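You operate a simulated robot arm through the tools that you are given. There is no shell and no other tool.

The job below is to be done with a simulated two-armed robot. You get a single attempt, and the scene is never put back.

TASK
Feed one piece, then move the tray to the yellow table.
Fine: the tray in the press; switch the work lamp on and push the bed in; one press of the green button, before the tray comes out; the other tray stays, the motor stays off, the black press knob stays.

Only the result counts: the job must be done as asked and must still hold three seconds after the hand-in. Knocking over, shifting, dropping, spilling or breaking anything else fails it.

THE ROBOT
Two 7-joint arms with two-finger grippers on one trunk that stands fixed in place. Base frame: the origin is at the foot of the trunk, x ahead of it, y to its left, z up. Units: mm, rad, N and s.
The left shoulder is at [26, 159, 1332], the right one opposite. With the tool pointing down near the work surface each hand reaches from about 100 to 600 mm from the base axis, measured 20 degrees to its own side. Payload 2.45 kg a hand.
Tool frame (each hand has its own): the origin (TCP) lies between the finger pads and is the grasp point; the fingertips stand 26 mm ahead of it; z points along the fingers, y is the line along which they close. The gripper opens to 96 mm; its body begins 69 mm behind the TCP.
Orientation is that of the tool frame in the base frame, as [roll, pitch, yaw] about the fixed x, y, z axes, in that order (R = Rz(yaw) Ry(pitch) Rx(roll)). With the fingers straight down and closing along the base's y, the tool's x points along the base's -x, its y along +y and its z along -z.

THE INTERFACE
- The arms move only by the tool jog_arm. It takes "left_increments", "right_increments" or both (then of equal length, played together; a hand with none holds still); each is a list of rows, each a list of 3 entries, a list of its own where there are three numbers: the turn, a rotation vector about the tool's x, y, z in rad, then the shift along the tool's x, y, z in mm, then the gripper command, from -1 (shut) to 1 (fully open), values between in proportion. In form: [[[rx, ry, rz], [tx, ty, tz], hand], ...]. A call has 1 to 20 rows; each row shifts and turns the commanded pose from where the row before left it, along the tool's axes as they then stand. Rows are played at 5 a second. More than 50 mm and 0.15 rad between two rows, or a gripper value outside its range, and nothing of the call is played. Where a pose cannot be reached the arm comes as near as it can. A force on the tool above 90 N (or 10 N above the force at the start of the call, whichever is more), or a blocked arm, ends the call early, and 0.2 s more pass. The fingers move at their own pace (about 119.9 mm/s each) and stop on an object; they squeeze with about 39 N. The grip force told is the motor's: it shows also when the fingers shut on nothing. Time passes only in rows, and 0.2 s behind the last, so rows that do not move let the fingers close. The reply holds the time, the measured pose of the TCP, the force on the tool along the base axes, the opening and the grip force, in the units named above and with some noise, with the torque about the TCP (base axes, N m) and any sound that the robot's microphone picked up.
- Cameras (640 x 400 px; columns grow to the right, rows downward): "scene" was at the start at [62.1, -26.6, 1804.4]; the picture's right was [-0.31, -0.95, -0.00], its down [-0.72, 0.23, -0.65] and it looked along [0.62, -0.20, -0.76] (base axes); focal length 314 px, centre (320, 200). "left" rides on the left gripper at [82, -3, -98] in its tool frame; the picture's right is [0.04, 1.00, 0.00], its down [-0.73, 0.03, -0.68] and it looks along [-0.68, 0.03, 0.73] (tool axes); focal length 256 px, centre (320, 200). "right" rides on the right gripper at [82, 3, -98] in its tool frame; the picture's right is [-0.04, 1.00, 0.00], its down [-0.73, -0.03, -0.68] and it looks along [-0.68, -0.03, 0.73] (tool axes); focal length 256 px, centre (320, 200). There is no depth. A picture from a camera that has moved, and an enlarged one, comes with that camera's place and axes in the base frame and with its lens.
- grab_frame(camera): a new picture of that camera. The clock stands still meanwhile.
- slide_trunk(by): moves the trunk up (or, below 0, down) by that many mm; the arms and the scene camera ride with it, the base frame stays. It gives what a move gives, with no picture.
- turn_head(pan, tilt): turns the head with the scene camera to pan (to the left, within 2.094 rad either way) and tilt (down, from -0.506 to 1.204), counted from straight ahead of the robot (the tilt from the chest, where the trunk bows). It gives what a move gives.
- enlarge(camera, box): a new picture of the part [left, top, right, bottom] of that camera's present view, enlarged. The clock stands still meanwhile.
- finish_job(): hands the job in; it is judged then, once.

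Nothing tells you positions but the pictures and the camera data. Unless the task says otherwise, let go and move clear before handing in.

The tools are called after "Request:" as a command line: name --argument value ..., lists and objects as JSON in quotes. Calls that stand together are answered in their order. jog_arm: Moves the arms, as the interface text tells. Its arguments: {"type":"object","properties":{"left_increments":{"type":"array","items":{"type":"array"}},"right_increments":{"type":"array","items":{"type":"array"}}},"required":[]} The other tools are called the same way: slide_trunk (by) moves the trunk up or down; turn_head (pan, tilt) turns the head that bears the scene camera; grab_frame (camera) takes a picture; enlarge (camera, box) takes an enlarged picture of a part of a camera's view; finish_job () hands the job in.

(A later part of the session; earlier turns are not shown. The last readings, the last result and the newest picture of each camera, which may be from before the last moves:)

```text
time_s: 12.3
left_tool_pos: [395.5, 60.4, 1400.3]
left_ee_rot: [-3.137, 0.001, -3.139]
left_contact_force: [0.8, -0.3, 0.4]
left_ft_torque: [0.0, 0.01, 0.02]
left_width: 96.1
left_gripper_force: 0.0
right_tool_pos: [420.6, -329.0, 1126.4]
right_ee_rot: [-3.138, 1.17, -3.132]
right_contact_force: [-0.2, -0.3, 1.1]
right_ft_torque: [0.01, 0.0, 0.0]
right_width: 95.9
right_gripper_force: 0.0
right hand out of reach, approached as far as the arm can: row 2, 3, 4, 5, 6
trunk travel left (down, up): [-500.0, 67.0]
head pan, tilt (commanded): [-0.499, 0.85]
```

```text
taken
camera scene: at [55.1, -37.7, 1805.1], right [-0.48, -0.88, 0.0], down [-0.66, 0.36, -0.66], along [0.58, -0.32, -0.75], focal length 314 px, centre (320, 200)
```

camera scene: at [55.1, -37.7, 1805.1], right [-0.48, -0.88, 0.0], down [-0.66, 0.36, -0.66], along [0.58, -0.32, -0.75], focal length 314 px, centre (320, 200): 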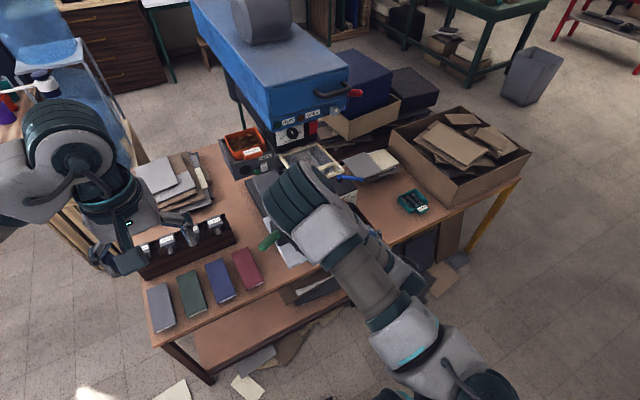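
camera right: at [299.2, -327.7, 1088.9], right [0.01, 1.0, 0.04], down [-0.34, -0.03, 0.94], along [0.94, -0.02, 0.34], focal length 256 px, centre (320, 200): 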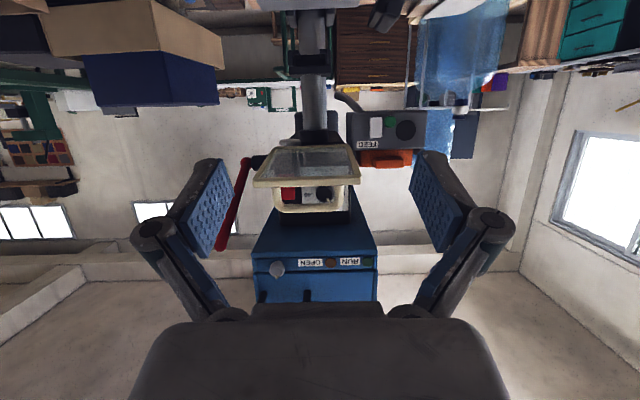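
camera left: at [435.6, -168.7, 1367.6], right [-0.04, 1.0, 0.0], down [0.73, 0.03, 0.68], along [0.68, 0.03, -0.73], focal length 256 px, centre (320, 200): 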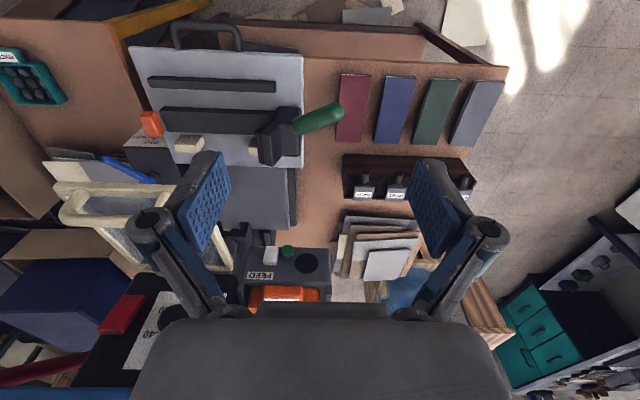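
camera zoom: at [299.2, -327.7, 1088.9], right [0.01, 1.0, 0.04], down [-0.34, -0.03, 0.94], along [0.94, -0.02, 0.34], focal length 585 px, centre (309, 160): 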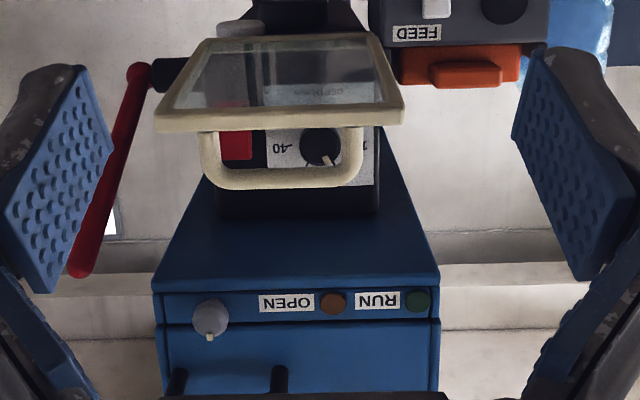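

Request:
enlarge --camera "right" --box '[250, 240, 380, 305]'

Request:
enlarge --camera "right" --box '[335, 100, 425, 175]'

Request:
enlarge --camera "right" --box '[235, 110, 365, 215]'

Request:
enlarge --camera "right" --box '[280, 0, 420, 110]'

```text
4.92 times, centred on (315, 272) of right
camera zoom: at [299.2, -327.7, 1088.9], right [0.01, 1.0, 0.04], down [-0.34, -0.03, 0.94], along [0.94, -0.02, 0.34], focal length 1260 px, centre (345, -157)
```

zoom: 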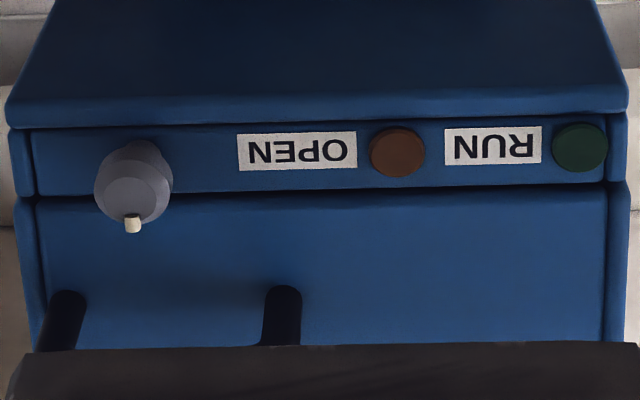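

```text
5.33 times, centred on (380, 138) of right
camera zoom: at [299.2, -327.7, 1088.9], right [0.01, 1.0, 0.04], down [-0.34, -0.03, 0.94], along [0.94, -0.02, 0.34], focal length 1365 px, centre (0, 533)
```

zoom: 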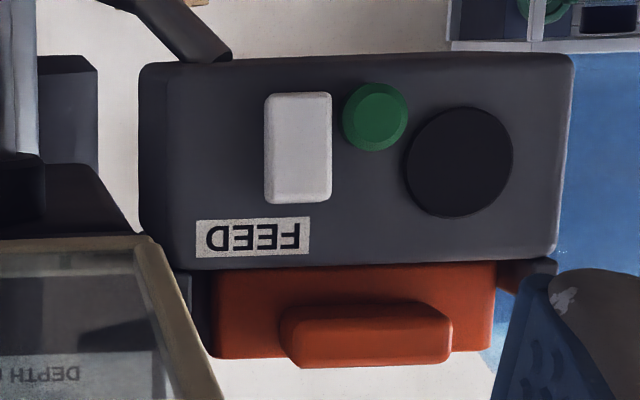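

```text
3.81 times, centred on (300, 162) of right
camera zoom: at [299.2, -327.7, 1088.9], right [0.01, 1.0, 0.04], down [-0.34, -0.03, 0.94], along [0.94, -0.02, 0.34], focal length 975 px, centre (396, 343)
```

zoom: 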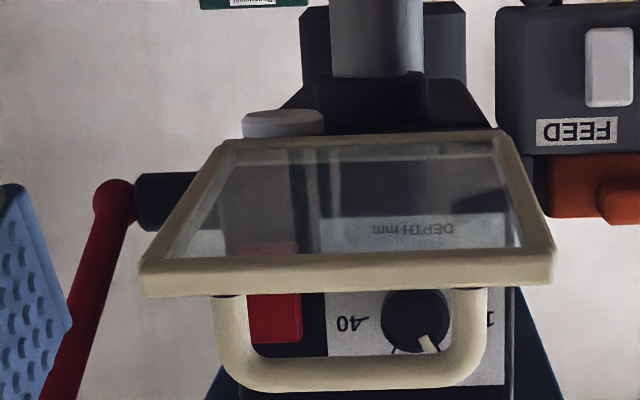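

```text
3.64 times, centred on (350, 55) of right
camera zoom: at [299.2, -327.7, 1088.9], right [0.01, 1.0, 0.04], down [-0.34, -0.03, 0.94], along [0.94, -0.02, 0.34], focal length 931 px, centre (211, 727)
```

zoom: 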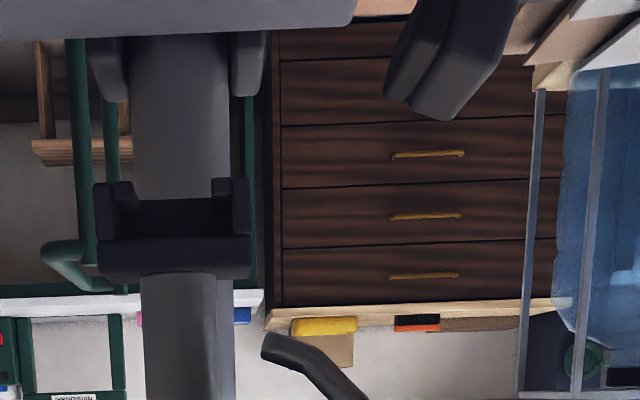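

From below I can see the unlit lamp disc, the red rocker, and the feed face with the green button at about (782, -206, 1119) and the white rocker at about (785, -232, 1129). I'll zoom harder on the two rockers, the knob and the lamp for marks and tilt.

Request:
enlarge --camera "right" --box '[362, 108, 402, 148]'

Request:
enlarge --camera "right" --box '[272, 175, 312, 205]'

Request:
enlarge --camera "right" --box '[264, 255, 294, 285]'

Request:
enlarge --camera "right" --box '[250, 110, 310, 160]'

Request:
enlarge --camera "scene" --box '[225, 120, 285, 180]'

Request:
enlarge --camera "scene" --box '[280, 95, 350, 150]'

```text
10.00 times, centred on (382, 128) of right
camera zoom: at [299.2, -327.7, 1088.9], right [0.01, 1.0, 0.04], down [-0.34, -0.03, 0.94], along [0.94, -0.02, 0.34], focal length 2560 px, centre (-300, 920)
```

zoom: 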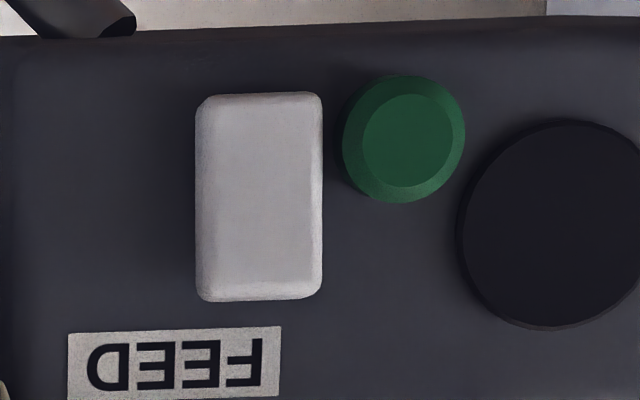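

```text
13.33 times, centred on (292, 190) of right
camera zoom: at [299.2, -327.7, 1088.9], right [0.01, 1.0, 0.04], down [-0.34, -0.03, 0.94], along [0.94, -0.02, 0.34], focal length 3413 px, centre (693, 333)
```

zoom: 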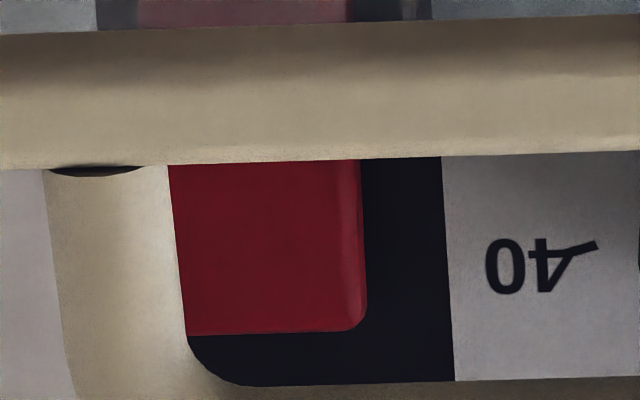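

```text
13.33 times, centred on (279, 270) of right
camera zoom: at [299.2, -327.7, 1088.9], right [0.01, 1.0, 0.04], down [-0.34, -0.03, 0.94], along [0.94, -0.02, 0.34], focal length 3413 px, centre (867, -733)
```

zoom: 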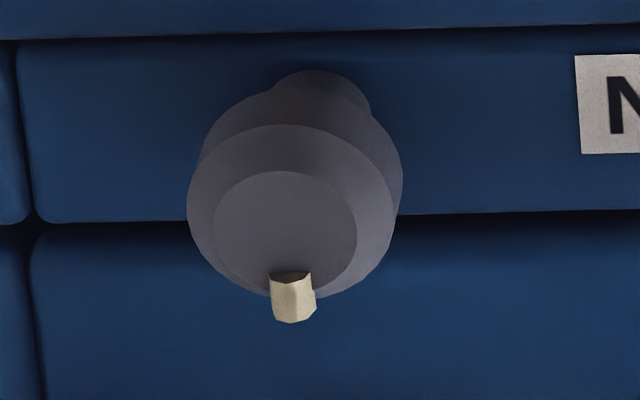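

```text
8.00 times, centred on (280, 135) of right
camera zoom: at [299.2, -327.7, 1088.9], right [0.01, 1.0, 0.04], down [-0.34, -0.03, 0.94], along [0.94, -0.02, 0.34], focal length 2048 px, centre (640, 720)
```

zoom: 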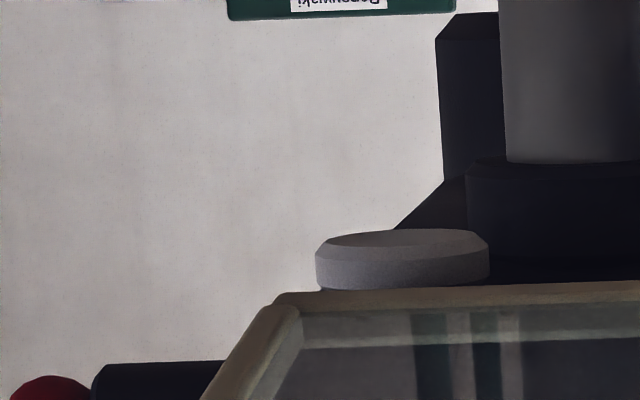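

```text
6.67 times, centred on (255, 150) of scene
camera zoom: at [55.1, -37.7, 1805.1], right [-0.48, -0.88, 0.0], down [-0.66, 0.36, -0.66], along [0.58, -0.32, -0.75], focal length 2090 px, centre (753, 533)
```

zoom: 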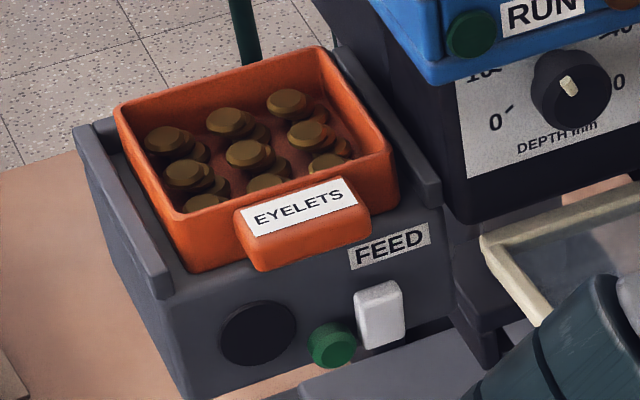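

```text
7.27 times, centred on (315, 122) of scene
camera zoom: at [55.1, -37.7, 1805.1], right [-0.48, -0.88, 0.0], down [-0.66, 0.36, -0.66], along [0.58, -0.32, -0.75], focal length 2280 px, centre (356, 764)
```

zoom: 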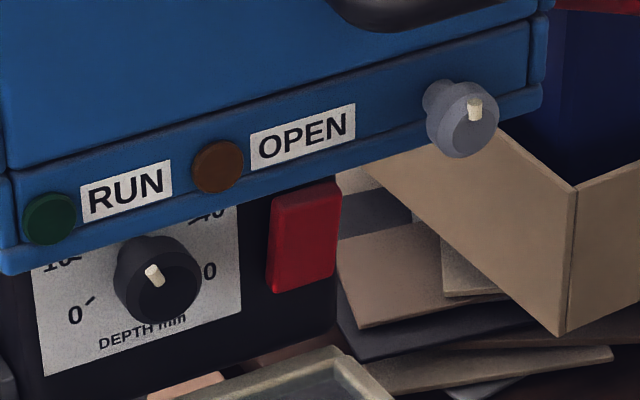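

My reading is that the white rocker is the work-lamp switch, since the red paddle on the press column fits the motor. I'll push the bed in first: its handle bar is at about (520, -350, 873). I'm closing the right gripper and bringing it down in front of the handle.

Request:
jog_arm --right_increments '[[[0, 0, 0], [37.7, -3.2, 19.5], -1], [[0, 0, 0], [37.7, -3.2, 19.5], -1], [[0, 0, 0], [37.7, -3.2, 19.5], -1], [[0, 0, 0], [37.7, -3.2, 19.5], -1], [[0, 0, 0], [37.7, -3.2, 19.5], -1], [[0, 0, 0], [37.7, -3.2, 19.5], -1], [[0, -0.11, 0], [0, 0, 0], -1], [[0, -0.11, 0], [0, 0, 0], -1], [[0, -0.11, 0], [0, 0, 0], -1]]' --left_increments '[[[0, 0, 0], [15, 30, 0], 1], [[0, 0, 0], [15, 30, 0], 1], [[0, 0, 0], [15, 30, 0], 1], [[0, 0, 0], [15, 30, 0], 1], [[0, 0, 0], [15, 30, 0], 1], [[0, 0, 0], [15, 30, 0], 1], [[0, 0, 0], [0, 0, 0], 1], [[0, 0, 0], [0, 0, 0], 1], [[0, 0, 0], [0, 0, 0], 1]]'

Request:
grab_frame --camera "scene"

Request:
grab_frame --camera "right"

```text
time_s: 14.3
left_tool_pos: [305.8, 239.7, 1399.0]
left_ee_rot: [-3.139, 0.003, -3.14]
left_contact_force: [0.4, -0.3, 0.4]
left_ft_torque: [-0.02, 0.0, -0.02]
left_width: 95.8
left_gripper_force: 0.0
right_tool_pos: [422.0, -506.4, 1003.0]
right_ee_rot: [-3.094, 1.5, -3.084]
right_contact_force: [-0.2, -0.7, -0.4]
right_ft_torque: [0.0, -0.01, 0.03]
right_width: 0.2
right_gripper_force: 28.8
right hand out of reach, approached as far as the arm can: row 1, 2, 3, 4, 5, 6, 7, 8, 9
trunk travel left (down, up): [-500.0, 67.0]
head pan, tilt (commanded): [-0.499, 0.85]
```

```text
taken
camera scene: at [53.9, -35.8, 1805.2], right [-0.48, -0.88, 0.0], down [-0.66, 0.36, -0.66], along [0.58, -0.32, -0.75], focal length 314 px, centre (320, 200)
```

scene: 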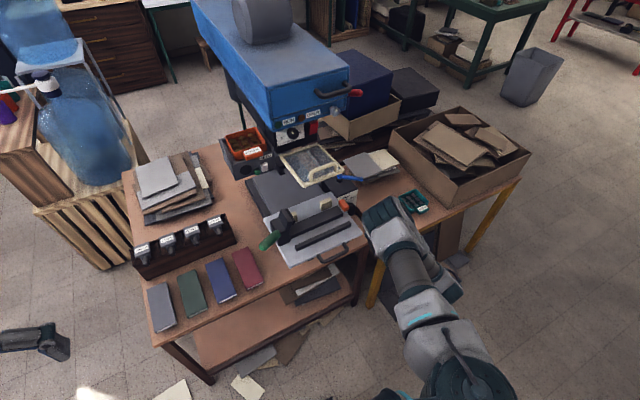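

```text
taken
camera right: at [320.4, -504.9, 929.5], right [-0.01, 1.0, 0.04], down [-0.62, -0.03, 0.78], along [0.78, -0.02, 0.62], focal length 256 px, centre (320, 200)
```

right: 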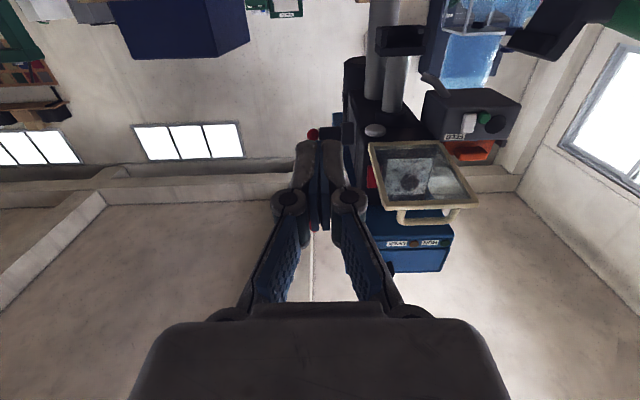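

The arm can't reach that pose with the shoulder this high. I'll lower the trunk by 120 mm, which suits both the bed handle and the feed unit, and check the arm's posture.

Request:
slide_trunk --by -120

Request:
jog_arm --right_increments '[[[0, 0, 0], [0, 25, 0], -1], [[0, 0, 0], [0, 25, 0], -1], [[0, 0, 0], [0, 25, 0], -1], [[0, 0, 0], [0, 25, 0], -1]]'

Request:
grab_frame --camera "scene"

Request:
grab_frame --camera "right"

```text
time_s: 15.8
left_tool_pos: [305.5, 232.4, 1280.9]
left_ee_rot: [3.141, 0.003, 3.14]
left_contact_force: [-0.5, -0.5, 0.3]
left_ft_torque: [0.01, -0.03, 0.01]
left_width: 95.7
left_gripper_force: 0.1
right_tool_pos: [424.1, -514.6, 882.0]
right_ee_rot: [3.137, 1.501, 3.142]
right_contact_force: [-0.7, -0.3, -0.4]
right_ft_torque: [0.01, 0.02, 0.05]
right_width: 0.0
right_gripper_force: 28.0
trunk travel left (down, up): [-380.0, 187.0]
head pan, tilt (commanded): [-0.499, 0.85]
```

```text
time_s: 16.8
left_tool_pos: [307.3, 233.7, 1281.3]
left_ee_rot: [-3.14, 0.002, -3.141]
left_contact_force: [0.5, 0.2, 0.0]
left_ft_torque: [0.02, -0.03, -0.01]
left_width: 96.1
left_gripper_force: 0.0
right_tool_pos: [438.4, -462.0, 928.1]
right_ee_rot: [-3.134, 1.494, -3.13]
right_contact_force: [0.4, -0.2, -0.5]
right_ft_torque: [0.01, 0.0, 0.02]
right_width: 0.0
right_gripper_force: 28.2
right hand out of reach, approached as far as the arm can: row 1, 2, 3, 4
trunk travel left (down, up): [-380.0, 187.0]
head pan, tilt (commanded): [-0.499, 0.85]
```

```text
taken
camera scene: at [70.3, -39.3, 1685.3], right [-0.48, -0.88, 0.0], down [-0.66, 0.36, -0.66], along [0.58, -0.32, -0.75], focal length 314 px, centre (320, 200)
```

scene: 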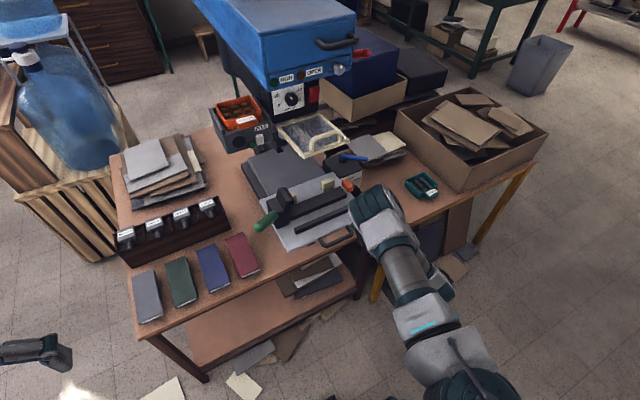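

```text
taken
camera right: at [334.9, -459.3, 852.6], right [0.0, 1.0, 0.04], down [-0.62, -0.03, 0.78], along [0.78, -0.02, 0.62], focal length 256 px, centre (320, 200)
```

right: 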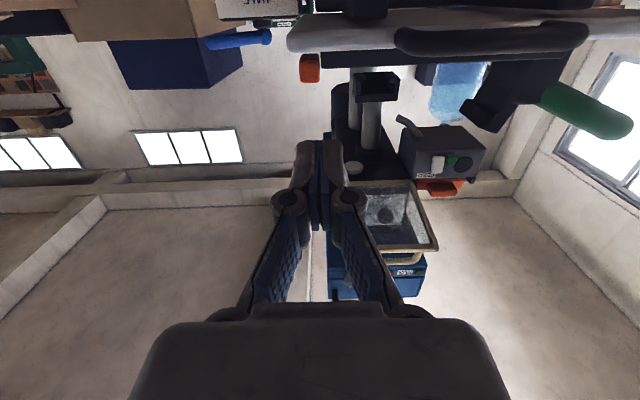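

The limit is from the arm folding near the body. I'll lower the trunk another 130 mm so the handle sits at a more comfortable height, then line up with the handle bar.

Request:
slide_trunk --by -130

Request:
jog_arm --right_increments '[[[0, 0.11, 0], [0, 0, 0], -1], [[0, 0.11, 0], [0, 0, 0], -1], [[0, 0.11, 0], [0, 0, 0], -1], [[0, 0, 0], [-35, 5, -8], -1], [[0, 0, 0], [-35, 5, -8], -1]]'

Request:
grab_frame --camera "scene"

Request:
grab_frame --camera "right"

```text
time_s: 18.4
left_tool_pos: [305.6, 235.7, 1150.7]
left_ee_rot: [-3.139, 0.003, -3.14]
left_contact_force: [-1.3, -0.5, -0.1]
left_ft_torque: [0.02, 0.01, 0.0]
left_width: 96.2
left_gripper_force: 0.0
right_tool_pos: [428.9, -462.8, 758.3]
right_ee_rot: [-3.133, 1.403, -3.128]
right_contact_force: [0.2, 0.1, 0.0]
right_ft_torque: [-0.01, -0.01, 0.02]
right_width: 0.1
right_gripper_force: 28.4
trunk travel left (down, up): [-250.0, 317.0]
head pan, tilt (commanded): [-0.499, 0.85]
```

```text
time_s: 19.6
left_tool_pos: [306.7, 237.4, 1150.2]
left_ee_rot: [-3.141, 0.003, -3.139]
left_contact_force: [0.6, -0.1, 0.1]
left_ft_torque: [-0.02, 0.01, 0.02]
left_width: 95.9
left_gripper_force: 0.0
right_tool_pos: [448.5, -450.9, 828.1]
right_ee_rot: [-3.138, 1.072, -3.133]
right_contact_force: [0.0, -0.5, -0.3]
right_ft_torque: [-0.03, -0.01, 0.01]
right_width: 0.0
right_gripper_force: 28.1
trunk travel left (down, up): [-250.0, 317.0]
head pan, tilt (commanded): [-0.499, 0.85]
```

```text
taken
camera scene: at [132.9, -35.9, 1554.0], right [-0.48, -0.88, 0.0], down [-0.66, 0.36, -0.66], along [0.58, -0.32, -0.75], focal length 314 px, centre (320, 200)
```

scene: 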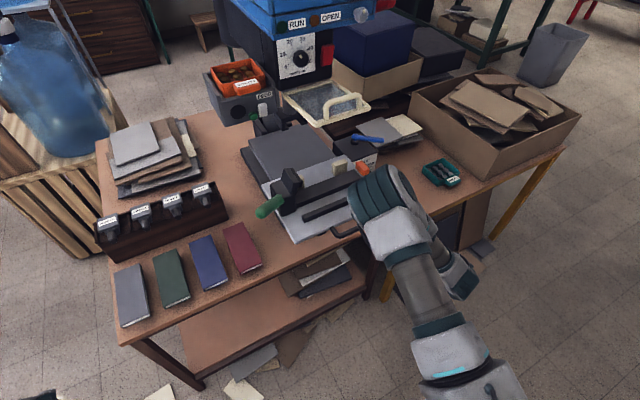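

```text
taken
camera right: at [324.7, -447.8, 802.9], right [0.01, 1.0, 0.03], down [-0.25, -0.03, 0.97], along [0.97, -0.02, 0.24], focal length 256 px, centre (320, 200)
```

right: 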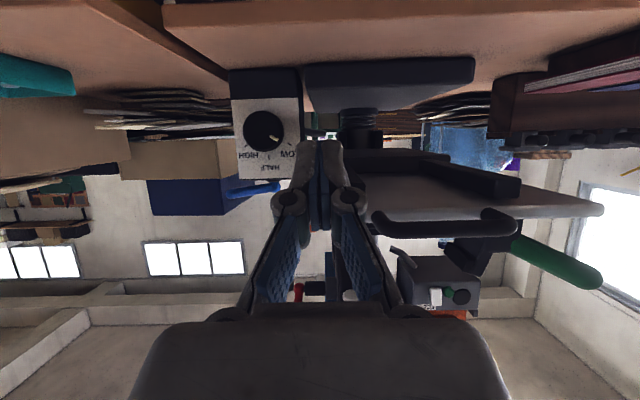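

The right camera now sees the handle bar from below, at about (515, -354, 876). I'll slide the closed fingertips in line with its centre, still short of it.

Request:
jog_arm --right_increments '[[[0, 0, 0], [-14, 24, -1.6], -1], [[0, 0, 0], [-14, 24, -1.6], -1], [[0, 0, 0], [-14, 24, -1.6], -1], [[0, 0, 0], [-14, 24, -1.6], -1]]'

Request:
grab_frame --camera "right"

```text
time_s: 20.6
left_tool_pos: [305.9, 238.7, 1149.7]
left_ee_rot: [-3.138, 0.001, -3.138]
left_contact_force: [0.2, 0.4, -0.3]
left_ft_torque: [-0.04, 0.0, -0.01]
left_width: 96.0
left_gripper_force: 0.0
right_tool_pos: [470.0, -353.2, 880.6]
right_ee_rot: [-3.134, 1.072, -3.134]
right_contact_force: [0.1, 0.8, 0.3]
right_ft_torque: [-0.02, -0.01, 0.03]
right_width: 0.0
right_gripper_force: 28.2
trunk travel left (down, up): [-250.0, 317.0]
head pan, tilt (commanded): [-0.499, 0.85]
```

```text
taken
camera right: at [344.8, -350.2, 855.7], right [0.02, 1.0, 0.03], down [-0.25, -0.03, 0.97], along [0.97, -0.02, 0.24], focal length 256 px, centre (320, 200)
```

right: 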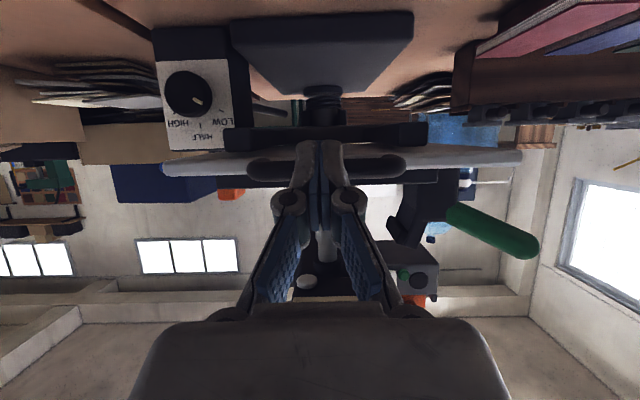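

Request:
jog_arm --right_increments '[[[0, -0.1, 0], [0, 0, 0], -1], [[0, -0.1, 0], [0, 0, 0], -1], [[0, -0.1, 0], [0, 0, 0], -1]]'

```text
time_s: 21.4
left_tool_pos: [307.0, 235.8, 1150.8]
left_ee_rot: [3.142, 0.003, -3.14]
left_contact_force: [-0.6, -0.6, 0.3]
left_ft_torque: [-0.04, 0.0, -0.01]
left_width: 96.1
left_gripper_force: 0.0
right_tool_pos: [466.3, -368.1, 886.8]
right_ee_rot: [-3.141, 1.37, -3.13]
right_contact_force: [-0.3, -0.3, 0.1]
right_ft_torque: [-0.01, 0.03, 0.01]
right_width: 0.0
right_gripper_force: 28.4
right hand out of reach, approached as far as the arm can: row 3
trunk travel left (down, up): [-250.0, 317.0]
head pan, tilt (commanded): [-0.499, 0.85]
```

The fingertips face the bar squarely at about z 882. I'll push forward gently and watch the force.

Request:
jog_arm --right_increments '[[[0, 0, 0], [-2, 7, 10], -1], [[0, 0, 0], [-2, 7, 10], -1], [[0, 0, 0], [-2, 0, 10], -1], [[0, 0, 0], [-2, 0, 10], -1], [[0, 0, 0], [-2, 0, 10], -1]]'

Request:
grab_frame --camera "scene"

Request:
grab_frame --camera "right"

```text
time_s: 22.6
left_tool_pos: [306.5, 237.4, 1150.6]
left_ee_rot: [-3.139, 0.003, -3.141]
left_contact_force: [0.8, 0.3, 0.4]
left_ft_torque: [0.0, -0.02, 0.01]
left_width: 95.9
left_gripper_force: 0.1
right_tool_pos: [512.7, -372.9, 901.4]
right_ee_rot: [-3.117, 1.378, -3.11]
right_contact_force: [2.2, -1.4, 11.9]
right_ft_torque: [-0.05, -0.31, -0.07]
right_width: 6.0
right_gripper_force: 28.8
right hand out of reach, approached as far as the arm can: row 1, 2, 4
trunk travel left (down, up): [-250.0, 317.0]
head pan, tilt (commanded): [-0.499, 0.85]
```

```text
taken
camera scene: at [131.5, -34.5, 1554.5], right [-0.48, -0.88, 0.0], down [-0.66, 0.36, -0.66], along [0.58, -0.32, -0.75], focal length 314 px, centre (320, 200)
```

scene: 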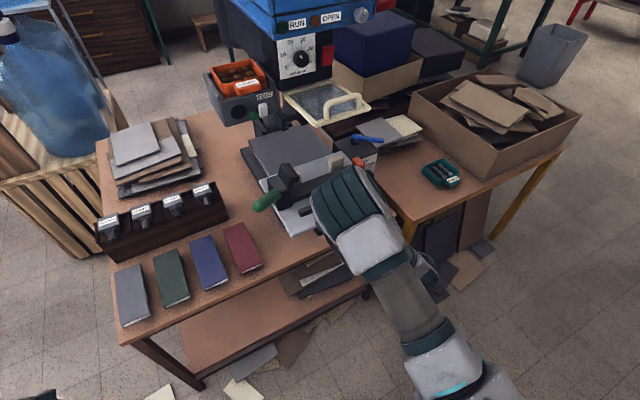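

```text
taken
camera right: at [401.8, -369.5, 839.5], right [0.0, 1.0, 0.03], down [-0.53, -0.03, 0.85], along [0.85, -0.02, 0.52], focal length 256 px, centre (320, 200)
```

right: 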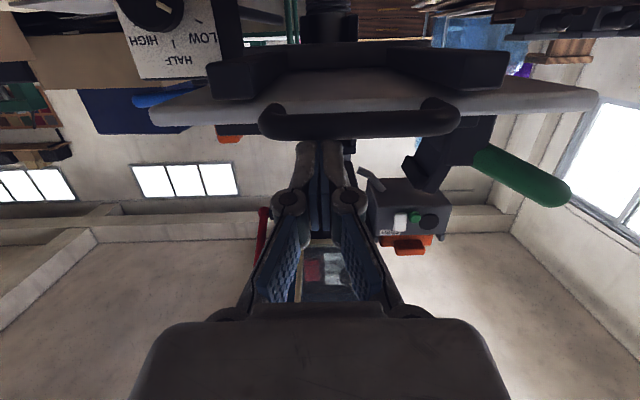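

The fingertips rode up over the bar because the arm was at its limit there. I'll back off, return to the pitch that worked, and roll the hand 90° so I can grip the bar with one finger above and one below.

Request:
jog_arm --right_increments '[[[0, 0, 0], [5, 5, -25], -1], [[0, 0, 0], [5, 5, -25], -1], [[0, 0.1, 0], [0, 0, -10], -1], [[0, 0.1, 0], [0, 0, -10], -1], [[0, 0.1, 0], [0, 0, 0], -1]]'

Request:
grab_frame --camera "right"

Request:
grab_frame --camera "scene"

```text
time_s: 23.8
left_tool_pos: [307.9, 237.6, 1150.0]
left_ee_rot: [-3.14, 0.003, -3.139]
left_contact_force: [0.2, 0.2, 0.3]
left_ft_torque: [-0.02, -0.01, 0.01]
left_width: 96.1
left_gripper_force: 0.0
right_tool_pos: [444.6, -360.2, 901.9]
right_ee_rot: [-3.137, 1.071, -3.133]
right_contact_force: [-0.5, 0.9, -0.8]
right_ft_torque: [-0.03, 0.0, 0.01]
right_width: 0.1
right_gripper_force: 29.0
trunk travel left (down, up): [-250.0, 317.0]
head pan, tilt (commanded): [-0.499, 0.85]
```

```text
taken
camera right: at [319.8, -357.3, 876.6], right [0.01, 1.0, 0.03], down [-0.24, -0.03, 0.97], along [0.97, -0.02, 0.24], focal length 256 px, centre (320, 200)
```

right: 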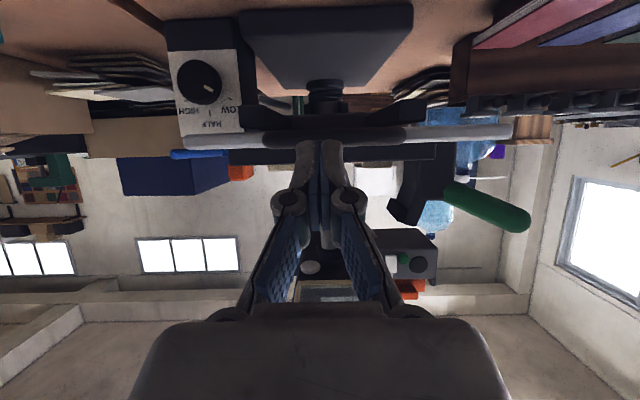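

```text
taken
camera scene: at [133.7, -35.2, 1553.9], right [-0.48, -0.88, 0.0], down [-0.66, 0.36, -0.66], along [0.58, -0.32, -0.75], focal length 314 px, centre (320, 200)
```

scene: 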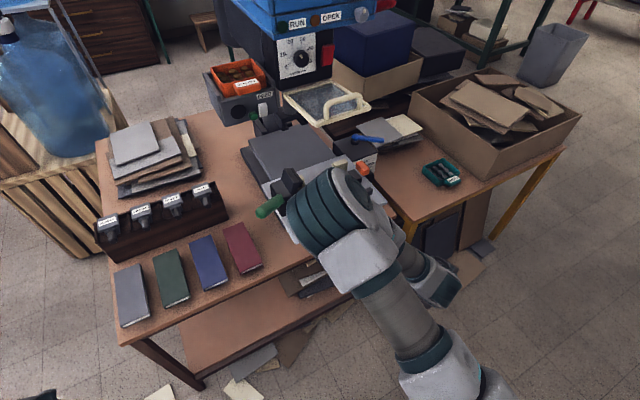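

Request:
enlarge --camera "right" --box '[180, 60, 460, 220]'

Request:
jog_arm --right_increments '[[[0, 0, 0.14], [0, 0, 0], 0.2], [[0, 0, 0.14], [0, 0, 0], 0.2], [[0, 0, 0.14], [0, 0, 0], 0.2], [[0, 0, 0.14], [0, 0, 0], 0.2], [[0, 0, 0.14], [0, 0, 0], 0.2], [[0, 0, 0.14], [0, 0, 0], 0.2]]'

Request:
grab_frame --camera "right"

```text
2.29 times, centred on (320, 140) of right
camera zoom: at [319.8, -357.3, 876.6], right [0.01, 1.0, 0.03], down [-0.24, -0.03, 0.97], along [0.97, -0.02, 0.24], focal length 585 px, centre (320, 337)
```

zoom: 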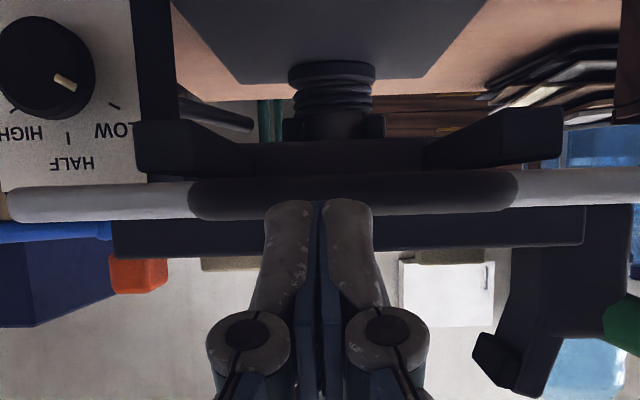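

```text
time_s: 25.1
left_tool_pos: [306.1, 237.1, 1150.0]
left_ee_rot: [-3.139, 0.002, -3.139]
left_contact_force: [-0.6, -0.2, 0.2]
left_ft_torque: [0.02, -0.01, 0.02]
left_width: 96.1
left_gripper_force: 0.1
right_tool_pos: [444.0, -362.1, 900.5]
right_ee_rot: [2.203, 0.625, 1.98]
right_contact_force: [-0.1, 0.0, -1.1]
right_ft_torque: [0.01, -0.06, 0.02]
right_width: 57.6
right_gripper_force: 0.0
trunk travel left (down, up): [-250.0, 317.0]
head pan, tilt (commanded): [-0.499, 0.85]
```

```text
taken
camera right: at [333.3, -298.5, 901.7], right [0.37, 0.64, 0.68], down [-0.37, -0.57, 0.74], along [0.85, -0.52, 0.03], focal length 256 px, centre (320, 200)
```

right: 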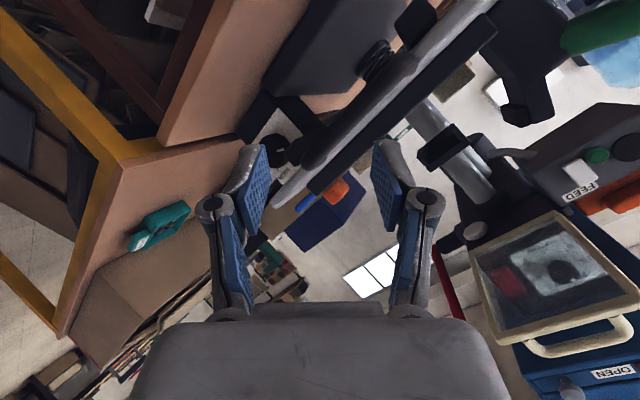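

The hand rolls freely. I'll finish the 90° roll.

Request:
jog_arm --right_increments '[[[0, 0, 0.146], [0, 0, 0], 0.2], [[0, 0, 0.146], [0, 0, 0], 0.2], [[0, 0, 0.146], [0, 0, 0], 0.2], [[0, 0, 0.146], [0, 0, 0], 0.2], [[0, 0, 0.146], [0, 0, 0], 0.2]]'

Request:
grab_frame --camera "right"

Request:
grab_frame --camera "scene"

```text
time_s: 26.4
left_tool_pos: [307.8, 236.3, 1150.3]
left_ee_rot: [-3.14, 0.002, -3.14]
left_contact_force: [0.1, 0.6, 0.4]
left_ft_torque: [0.0, 0.0, -0.03]
left_width: 96.0
left_gripper_force: 0.0
right_tool_pos: [443.6, -361.8, 901.7]
right_ee_rot: [2.069, 0.0, 1.576]
right_contact_force: [0.6, -0.9, -0.6]
right_ft_torque: [0.02, -0.04, 0.02]
right_width: 57.5
right_gripper_force: 0.0
trunk travel left (down, up): [-250.0, 317.0]
head pan, tilt (commanded): [-0.499, 0.85]
```

```text
taken
camera right: at [360.1, -279.6, 950.6], right [0.48, -0.04, 0.88], down [-0.61, -0.74, 0.3], along [0.63, -0.68, -0.38], focal length 256 px, centre (320, 200)
```

right: 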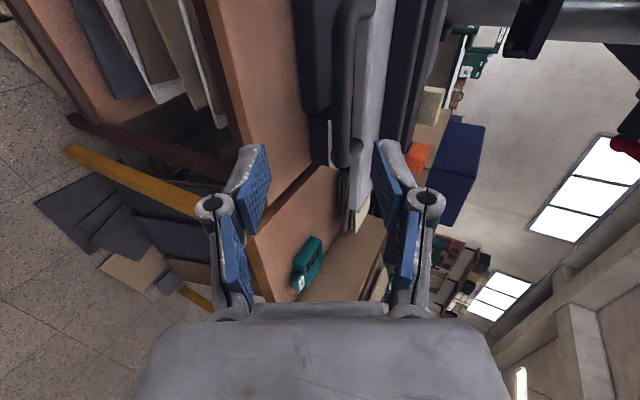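

```text
taken
camera scene: at [133.6, -36.7, 1553.9], right [-0.48, -0.88, 0.0], down [-0.66, 0.36, -0.66], along [0.58, -0.32, -0.75], focal length 314 px, centre (320, 200)
```

scene: 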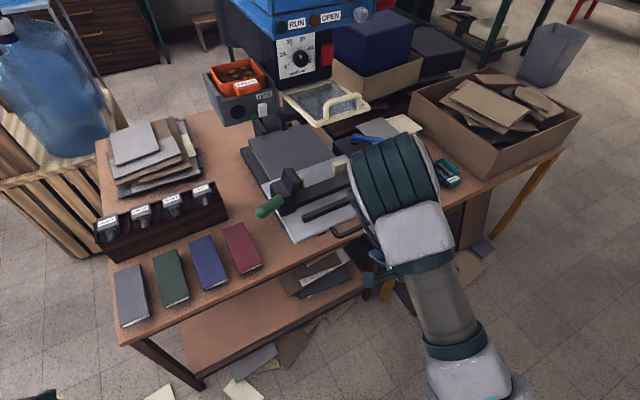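

The fingers now open in the vertical plane, with the bar between them and slightly toward the upper finger. I'll advance part way and recheck.

Request:
jog_arm --right_increments '[[[0, 0, 0], [6, 8, 15], 0.2], [[0, 0, 0], [6, 8, 15], 0.2], [[0, 0, 0], [0, 0, 10], 0.2]]'

Request:
grab_frame --camera "right"

```text
time_s: 27.1
left_tool_pos: [307.1, 236.6, 1150.3]
left_ee_rot: [-3.14, 0.0, -3.14]
left_contact_force: [0.3, -0.3, 0.3]
left_ft_torque: [-0.01, 0.0, 0.01]
left_width: 95.9
left_gripper_force: 0.1
right_tool_pos: [485.1, -347.4, 897.6]
right_ee_rot: [2.069, 0.004, 1.578]
right_contact_force: [-0.4, 0.7, 0.8]
right_ft_torque: [-0.01, -0.01, 0.03]
right_width: 57.6
right_gripper_force: 0.0
trunk travel left (down, up): [-250.0, 317.0]
head pan, tilt (commanded): [-0.499, 0.85]
```

```text
taken
camera right: at [402.5, -265.9, 946.0], right [0.48, -0.04, 0.88], down [-0.61, -0.74, 0.3], along [0.63, -0.68, -0.37], focal length 256 px, centre (320, 200)
```

right: 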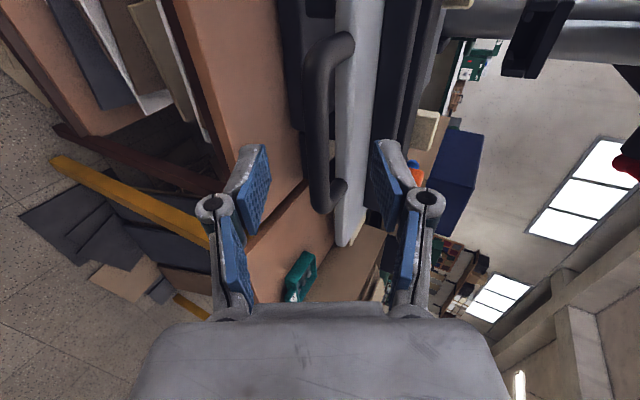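

The whole handle loop is visible and centred between the fingers. I'll advance about 36 mm and close on the bar.

Request:
jog_arm --right_increments '[[[0, 0, 0], [0, -0.5, 12], 0.2], [[0, 0, 0], [0, -0.5, 12], 0.2], [[0, 0, 0], [0, -0.5, 12], 0.2], [[0, 0, 0], [0, 0, 0], 0.2]]'

Request:
grab_frame --camera "right"

```text
time_s: 28.1
left_tool_pos: [307.7, 236.8, 1150.0]
left_ee_rot: [-3.141, 0.003, -3.139]
left_contact_force: [-0.2, 0.2, 0.8]
left_ft_torque: [-0.02, 0.01, 0.0]
left_width: 95.8
left_gripper_force: 0.1
right_tool_pos: [516.2, -346.9, 879.4]
right_ee_rot: [2.067, 0.003, 1.575]
right_contact_force: [0.6, -0.5, -0.4]
right_ft_torque: [-0.01, -0.03, 0.01]
right_width: 57.7
right_gripper_force: 0.1
trunk travel left (down, up): [-250.0, 317.0]
head pan, tilt (commanded): [-0.499, 0.85]
```

```text
taken
camera right: at [433.0, -265.8, 927.7], right [0.48, -0.04, 0.88], down [-0.61, -0.74, 0.3], along [0.64, -0.68, -0.37], focal length 256 px, centre (320, 200)
```

right: 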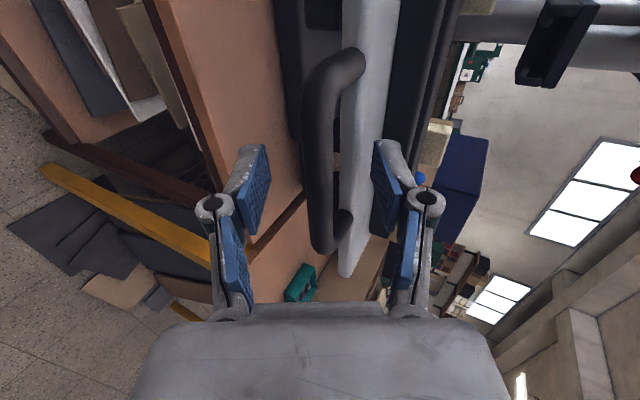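

Request:
jog_arm --right_increments '[[[0, 0, 0], [0, 0, 0], -1], [[0, 0, 0], [0, 0, 0], -1], [[0, 0, 0], [0, 0, 0], -1]]'

Request:
grab_frame --camera "right"

```text
time_s: 28.9
left_tool_pos: [307.3, 237.1, 1150.7]
left_ee_rot: [-3.14, 0.0, -3.14]
left_contact_force: [0.6, -0.7, 0.2]
left_ft_torque: [-0.01, 0.03, 0.01]
left_width: 95.8
left_gripper_force: 0.1
right_tool_pos: [516.8, -348.3, 879.0]
right_ee_rot: [2.069, 0.003, 1.577]
right_contact_force: [2.3, -0.7, 4.1]
right_ft_torque: [0.64, -0.04, -0.14]
right_width: 12.5
right_gripper_force: 39.3
trunk travel left (down, up): [-250.0, 317.0]
head pan, tilt (commanded): [-0.499, 0.85]
```

```text
taken
camera right: at [433.2, -265.8, 928.0], right [0.48, -0.04, 0.88], down [-0.61, -0.74, 0.3], along [0.64, -0.68, -0.37], focal length 256 px, centre (320, 200)
```

right: 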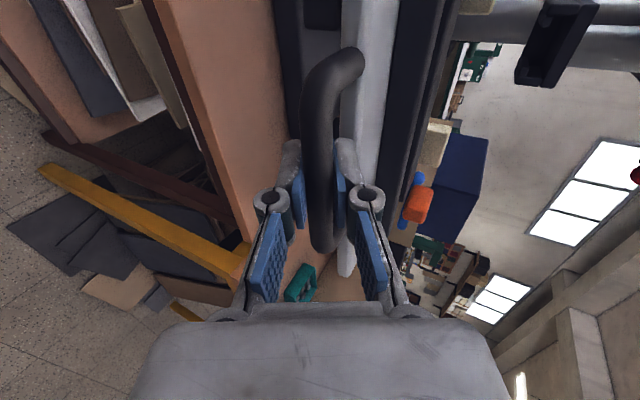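

The bar is gripped, at 12.5 mm opening. Now I'll push the bed straight forward.

Request:
jog_arm --right_increments '[[[0, 0, 0], [0, 4.8, 8.77], -1], [[0, 0, 0], [0, 4.8, 8.77], -1], [[0, 0, 0], [0, 4.8, 8.77], -1], [[0, 0, 0], [0, 4.8, 8.77], -1], [[0, 0, 0], [0, 4.8, 8.77], -1], [[0, 0, 0], [0, 4.8, 8.77], -1]]'

Request:
grab_frame --camera "scene"

```text
time_s: 30.4
left_tool_pos: [305.6, 238.1, 1150.4]
left_ee_rot: [-3.142, 0.001, -3.14]
left_contact_force: [-0.9, -0.2, -0.3]
left_ft_torque: [-0.02, 0.01, -0.03]
left_width: 95.7
left_gripper_force: 0.1
right_tool_pos: [575.8, -347.6, 878.7]
right_ee_rot: [2.068, 0.004, 1.575]
right_contact_force: [-0.4, 0.4, 6.7]
right_ft_torque: [0.41, -0.01, -0.62]
right_width: 12.4
right_gripper_force: 39.6
trunk travel left (down, up): [-250.0, 317.0]
head pan, tilt (commanded): [-0.499, 0.85]
```

```text
taken
camera scene: at [132.7, -35.0, 1554.0], right [-0.48, -0.88, 0.0], down [-0.66, 0.36, -0.66], along [0.58, -0.32, -0.75], focal length 314 px, centre (320, 200)
```

scene: 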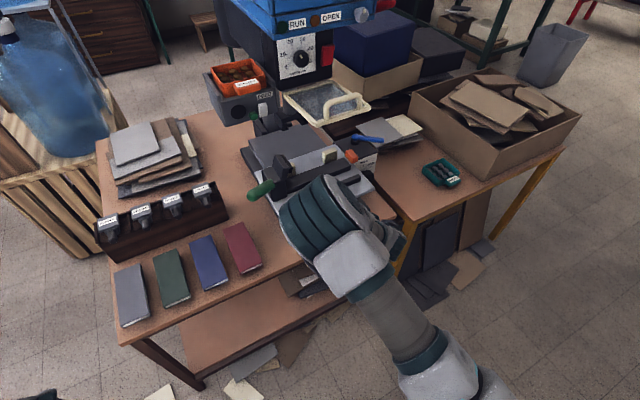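

The bed moved about 60 mm with almost no force. I'll keep pushing.

Request:
jog_arm --right_increments '[[[0, 0, 0], [0, 4.8, 8.77], -1], [[0, 0, 0], [0, 4.8, 8.77], -1], [[0, 0, 0], [0, 4.8, 8.77], -1], [[0, 0, 0], [0, 4.8, 8.77], -1], [[0, 0, 0], [0, 4.8, 8.77], -1], [[0, 0, 0], [0, 4.8, 8.77], -1]]'

Request:
grab_frame --camera "scene"

Request:
grab_frame --camera "right"

```text
time_s: 31.8
left_tool_pos: [305.7, 237.7, 1149.5]
left_ee_rot: [-3.14, 0.002, -3.14]
left_contact_force: [-0.5, 0.3, 1.3]
left_ft_torque: [0.0, 0.03, -0.02]
left_width: 96.0
left_gripper_force: 0.0
right_tool_pos: [635.8, -346.7, 879.2]
right_ee_rot: [2.069, 0.004, 1.576]
right_contact_force: [-0.6, -1.8, 8.4]
right_ft_torque: [0.23, -0.01, -0.86]
right_width: 12.6
right_gripper_force: 39.2
trunk travel left (down, up): [-250.0, 317.0]
head pan, tilt (commanded): [-0.499, 0.85]
```

```text
taken
camera scene: at [132.6, -35.9, 1554.0], right [-0.48, -0.88, 0.0], down [-0.66, 0.36, -0.66], along [0.58, -0.32, -0.75], focal length 314 px, centre (320, 200)
```

scene: 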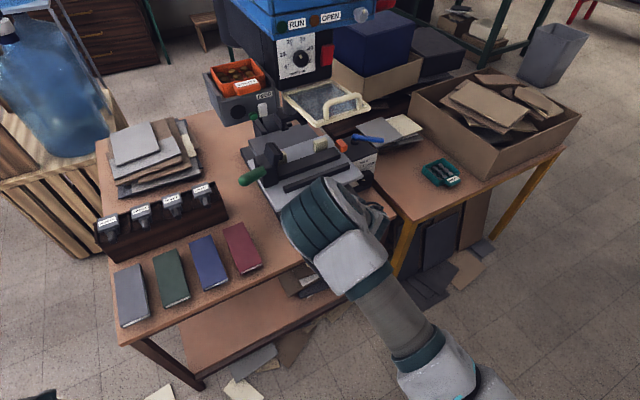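

```text
taken
camera right: at [552.7, -265.7, 928.0], right [0.48, -0.04, 0.88], down [-0.61, -0.74, 0.3], along [0.64, -0.68, -0.37], focal length 256 px, centre (320, 200)
```

right: 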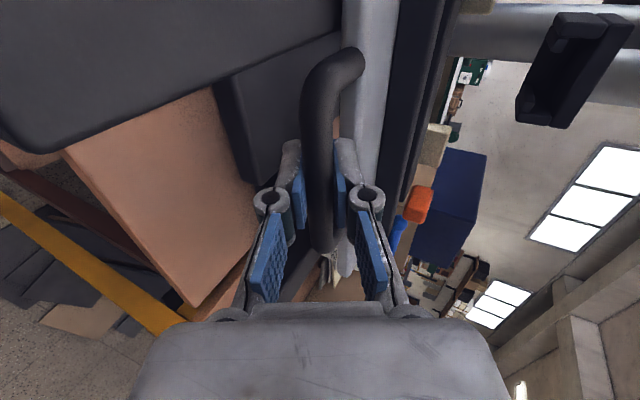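

Request:
jog_arm --right_increments '[[[0, 0, 0], [0, 4.8, 8.77], -1], [[0, 0, 0], [0, 4.8, 8.77], -1], [[0, 0, 0], [0, 4.8, 8.77], -1], [[0, 0, 0], [0, 4.8, 8.77], -1]]'

Request:
enlarge --camera "scene" --box '[200, 50, 400, 220]'

```text
time_s: 32.8
left_tool_pos: [306.7, 236.8, 1151.1]
left_ee_rot: [-3.141, 0.003, -3.14]
left_contact_force: [-0.1, 0.3, 0.2]
left_ft_torque: [0.01, 0.01, 0.01]
left_width: 96.1
left_gripper_force: 0.1
right_tool_pos: [676.4, -347.7, 878.2]
right_ee_rot: [2.067, 0.003, 1.577]
right_contact_force: [-0.3, -3.2, 7.0]
right_ft_torque: [0.57, -0.05, -0.28]
right_width: 12.9
right_gripper_force: 39.1
trunk travel left (down, up): [-250.0, 317.0]
head pan, tilt (commanded): [-0.499, 0.85]
```

```text
2.35 times, centred on (300, 135) of scene
camera zoom: at [132.6, -36.2, 1554.0], right [-0.48, -0.88, 0.0], down [-0.66, 0.36, -0.66], along [0.58, -0.32, -0.75], focal length 738 px, centre (367, 353)
```

zoom: 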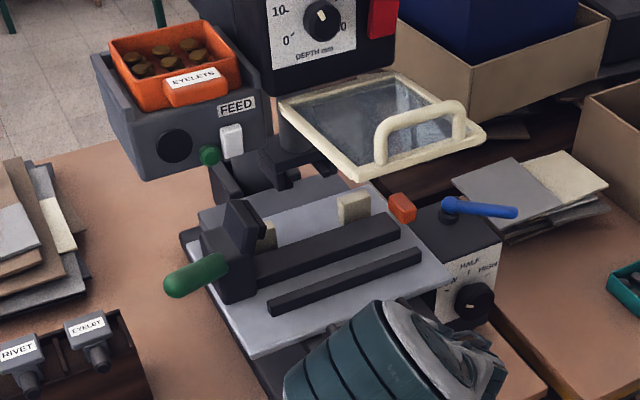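

Request:
jog_arm --right_increments '[[[0, 0, 0], [0, 4.8, 8.77], -1], [[0, 0, 0], [0, 4.8, 8.77], -1], [[0, 0, 0], [0, 4.8, 8.77], -1], [[0, 0, 0], [0, 4.8, 8.77], -1]]'

Request:
enlarge --camera "scene" --box '[200, 50, 400, 220]'

Request:
grab_frame --camera "right"

```text
time_s: 33.8
left_tool_pos: [307.3, 236.8, 1150.2]
left_ee_rot: [-3.141, 0.002, -3.14]
left_contact_force: [0.1, 0.2, 1.3]
left_ft_torque: [0.03, -0.03, 0.02]
left_width: 96.2
left_gripper_force: 0.0
right_tool_pos: [717.3, -346.8, 879.0]
right_ee_rot: [2.068, 0.002, 1.575]
right_contact_force: [-0.2, -2.2, 6.9]
right_ft_torque: [0.52, -0.01, -0.27]
right_width: 12.7
right_gripper_force: 38.8
trunk travel left (down, up): [-250.0, 317.0]
head pan, tilt (commanded): [-0.499, 0.85]
```

```text
2.35 times, centred on (300, 135) of scene
camera zoom: at [132.9, -36.6, 1554.0], right [-0.48, -0.88, 0.0], down [-0.66, 0.36, -0.66], along [0.58, -0.32, -0.75], focal length 738 px, centre (367, 353)
```

zoom: 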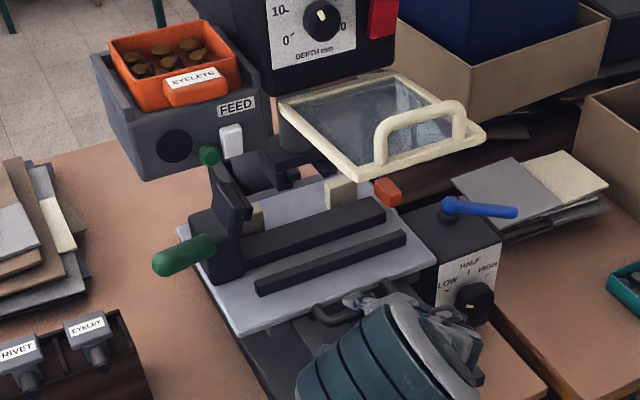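

```text
taken
camera right: at [633.2, -265.7, 927.9], right [0.48, -0.04, 0.88], down [-0.61, -0.74, 0.3], along [0.64, -0.68, -0.37], focal length 256 px, centre (320, 200)
```

right: 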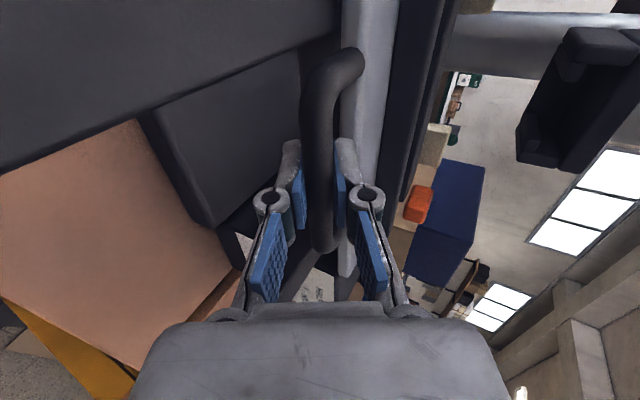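

Request:
jog_arm --right_increments '[[[0, 0, 0], [0, 4.8, 8.77], -1], [[0, 0, 0], [0, 4.8, 8.77], -1], [[0, 0, 0], [0, 4.8, 8.77], -1], [[0, 0, 0], [0, 4.8, 8.77], -1]]'

Request:
enlarge --camera "scene" --box '[200, 50, 400, 220]'

```text
time_s: 34.9
left_tool_pos: [297.1, 238.4, 1153.8]
left_ee_rot: [-3.137, 0.015, -3.138]
left_contact_force: [0.3, 0.0, -0.5]
left_ft_torque: [-0.04, -0.03, 0.01]
left_width: 96.0
left_gripper_force: 0.0
right_tool_pos: [741.4, -347.8, 876.7]
right_ee_rot: [2.086, 0.005, 1.568]
right_contact_force: [-75.9, 11.2, 21.9]
right_ft_torque: [0.98, -0.9, 0.65]
right_width: 12.4
right_gripper_force: 38.9
trunk travel left (down, up): [-250.0, 317.0]
head pan, tilt (commanded): [-0.499, 0.85]
stopped in row 4 (right hand): the force on the tool passed its limit at 97 N (the readings are from after the stop); the commanded pose is now the measured one
```

```text
2.35 times, centred on (300, 135) of scene
camera zoom: at [111.3, -28.0, 1556.5], right [-0.48, -0.88, 0.0], down [-0.65, 0.36, -0.67], along [0.59, -0.32, -0.74], focal length 738 px, centre (367, 353)
```

zoom: 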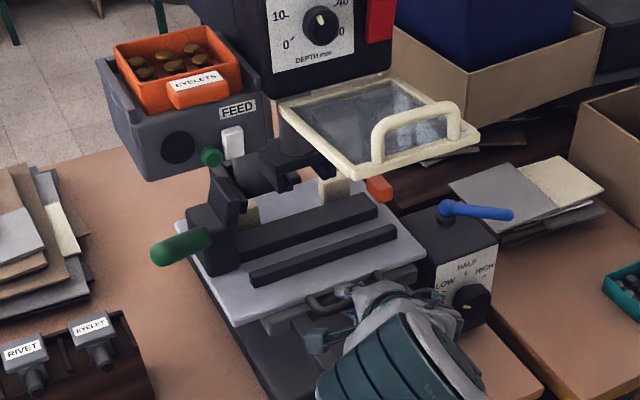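

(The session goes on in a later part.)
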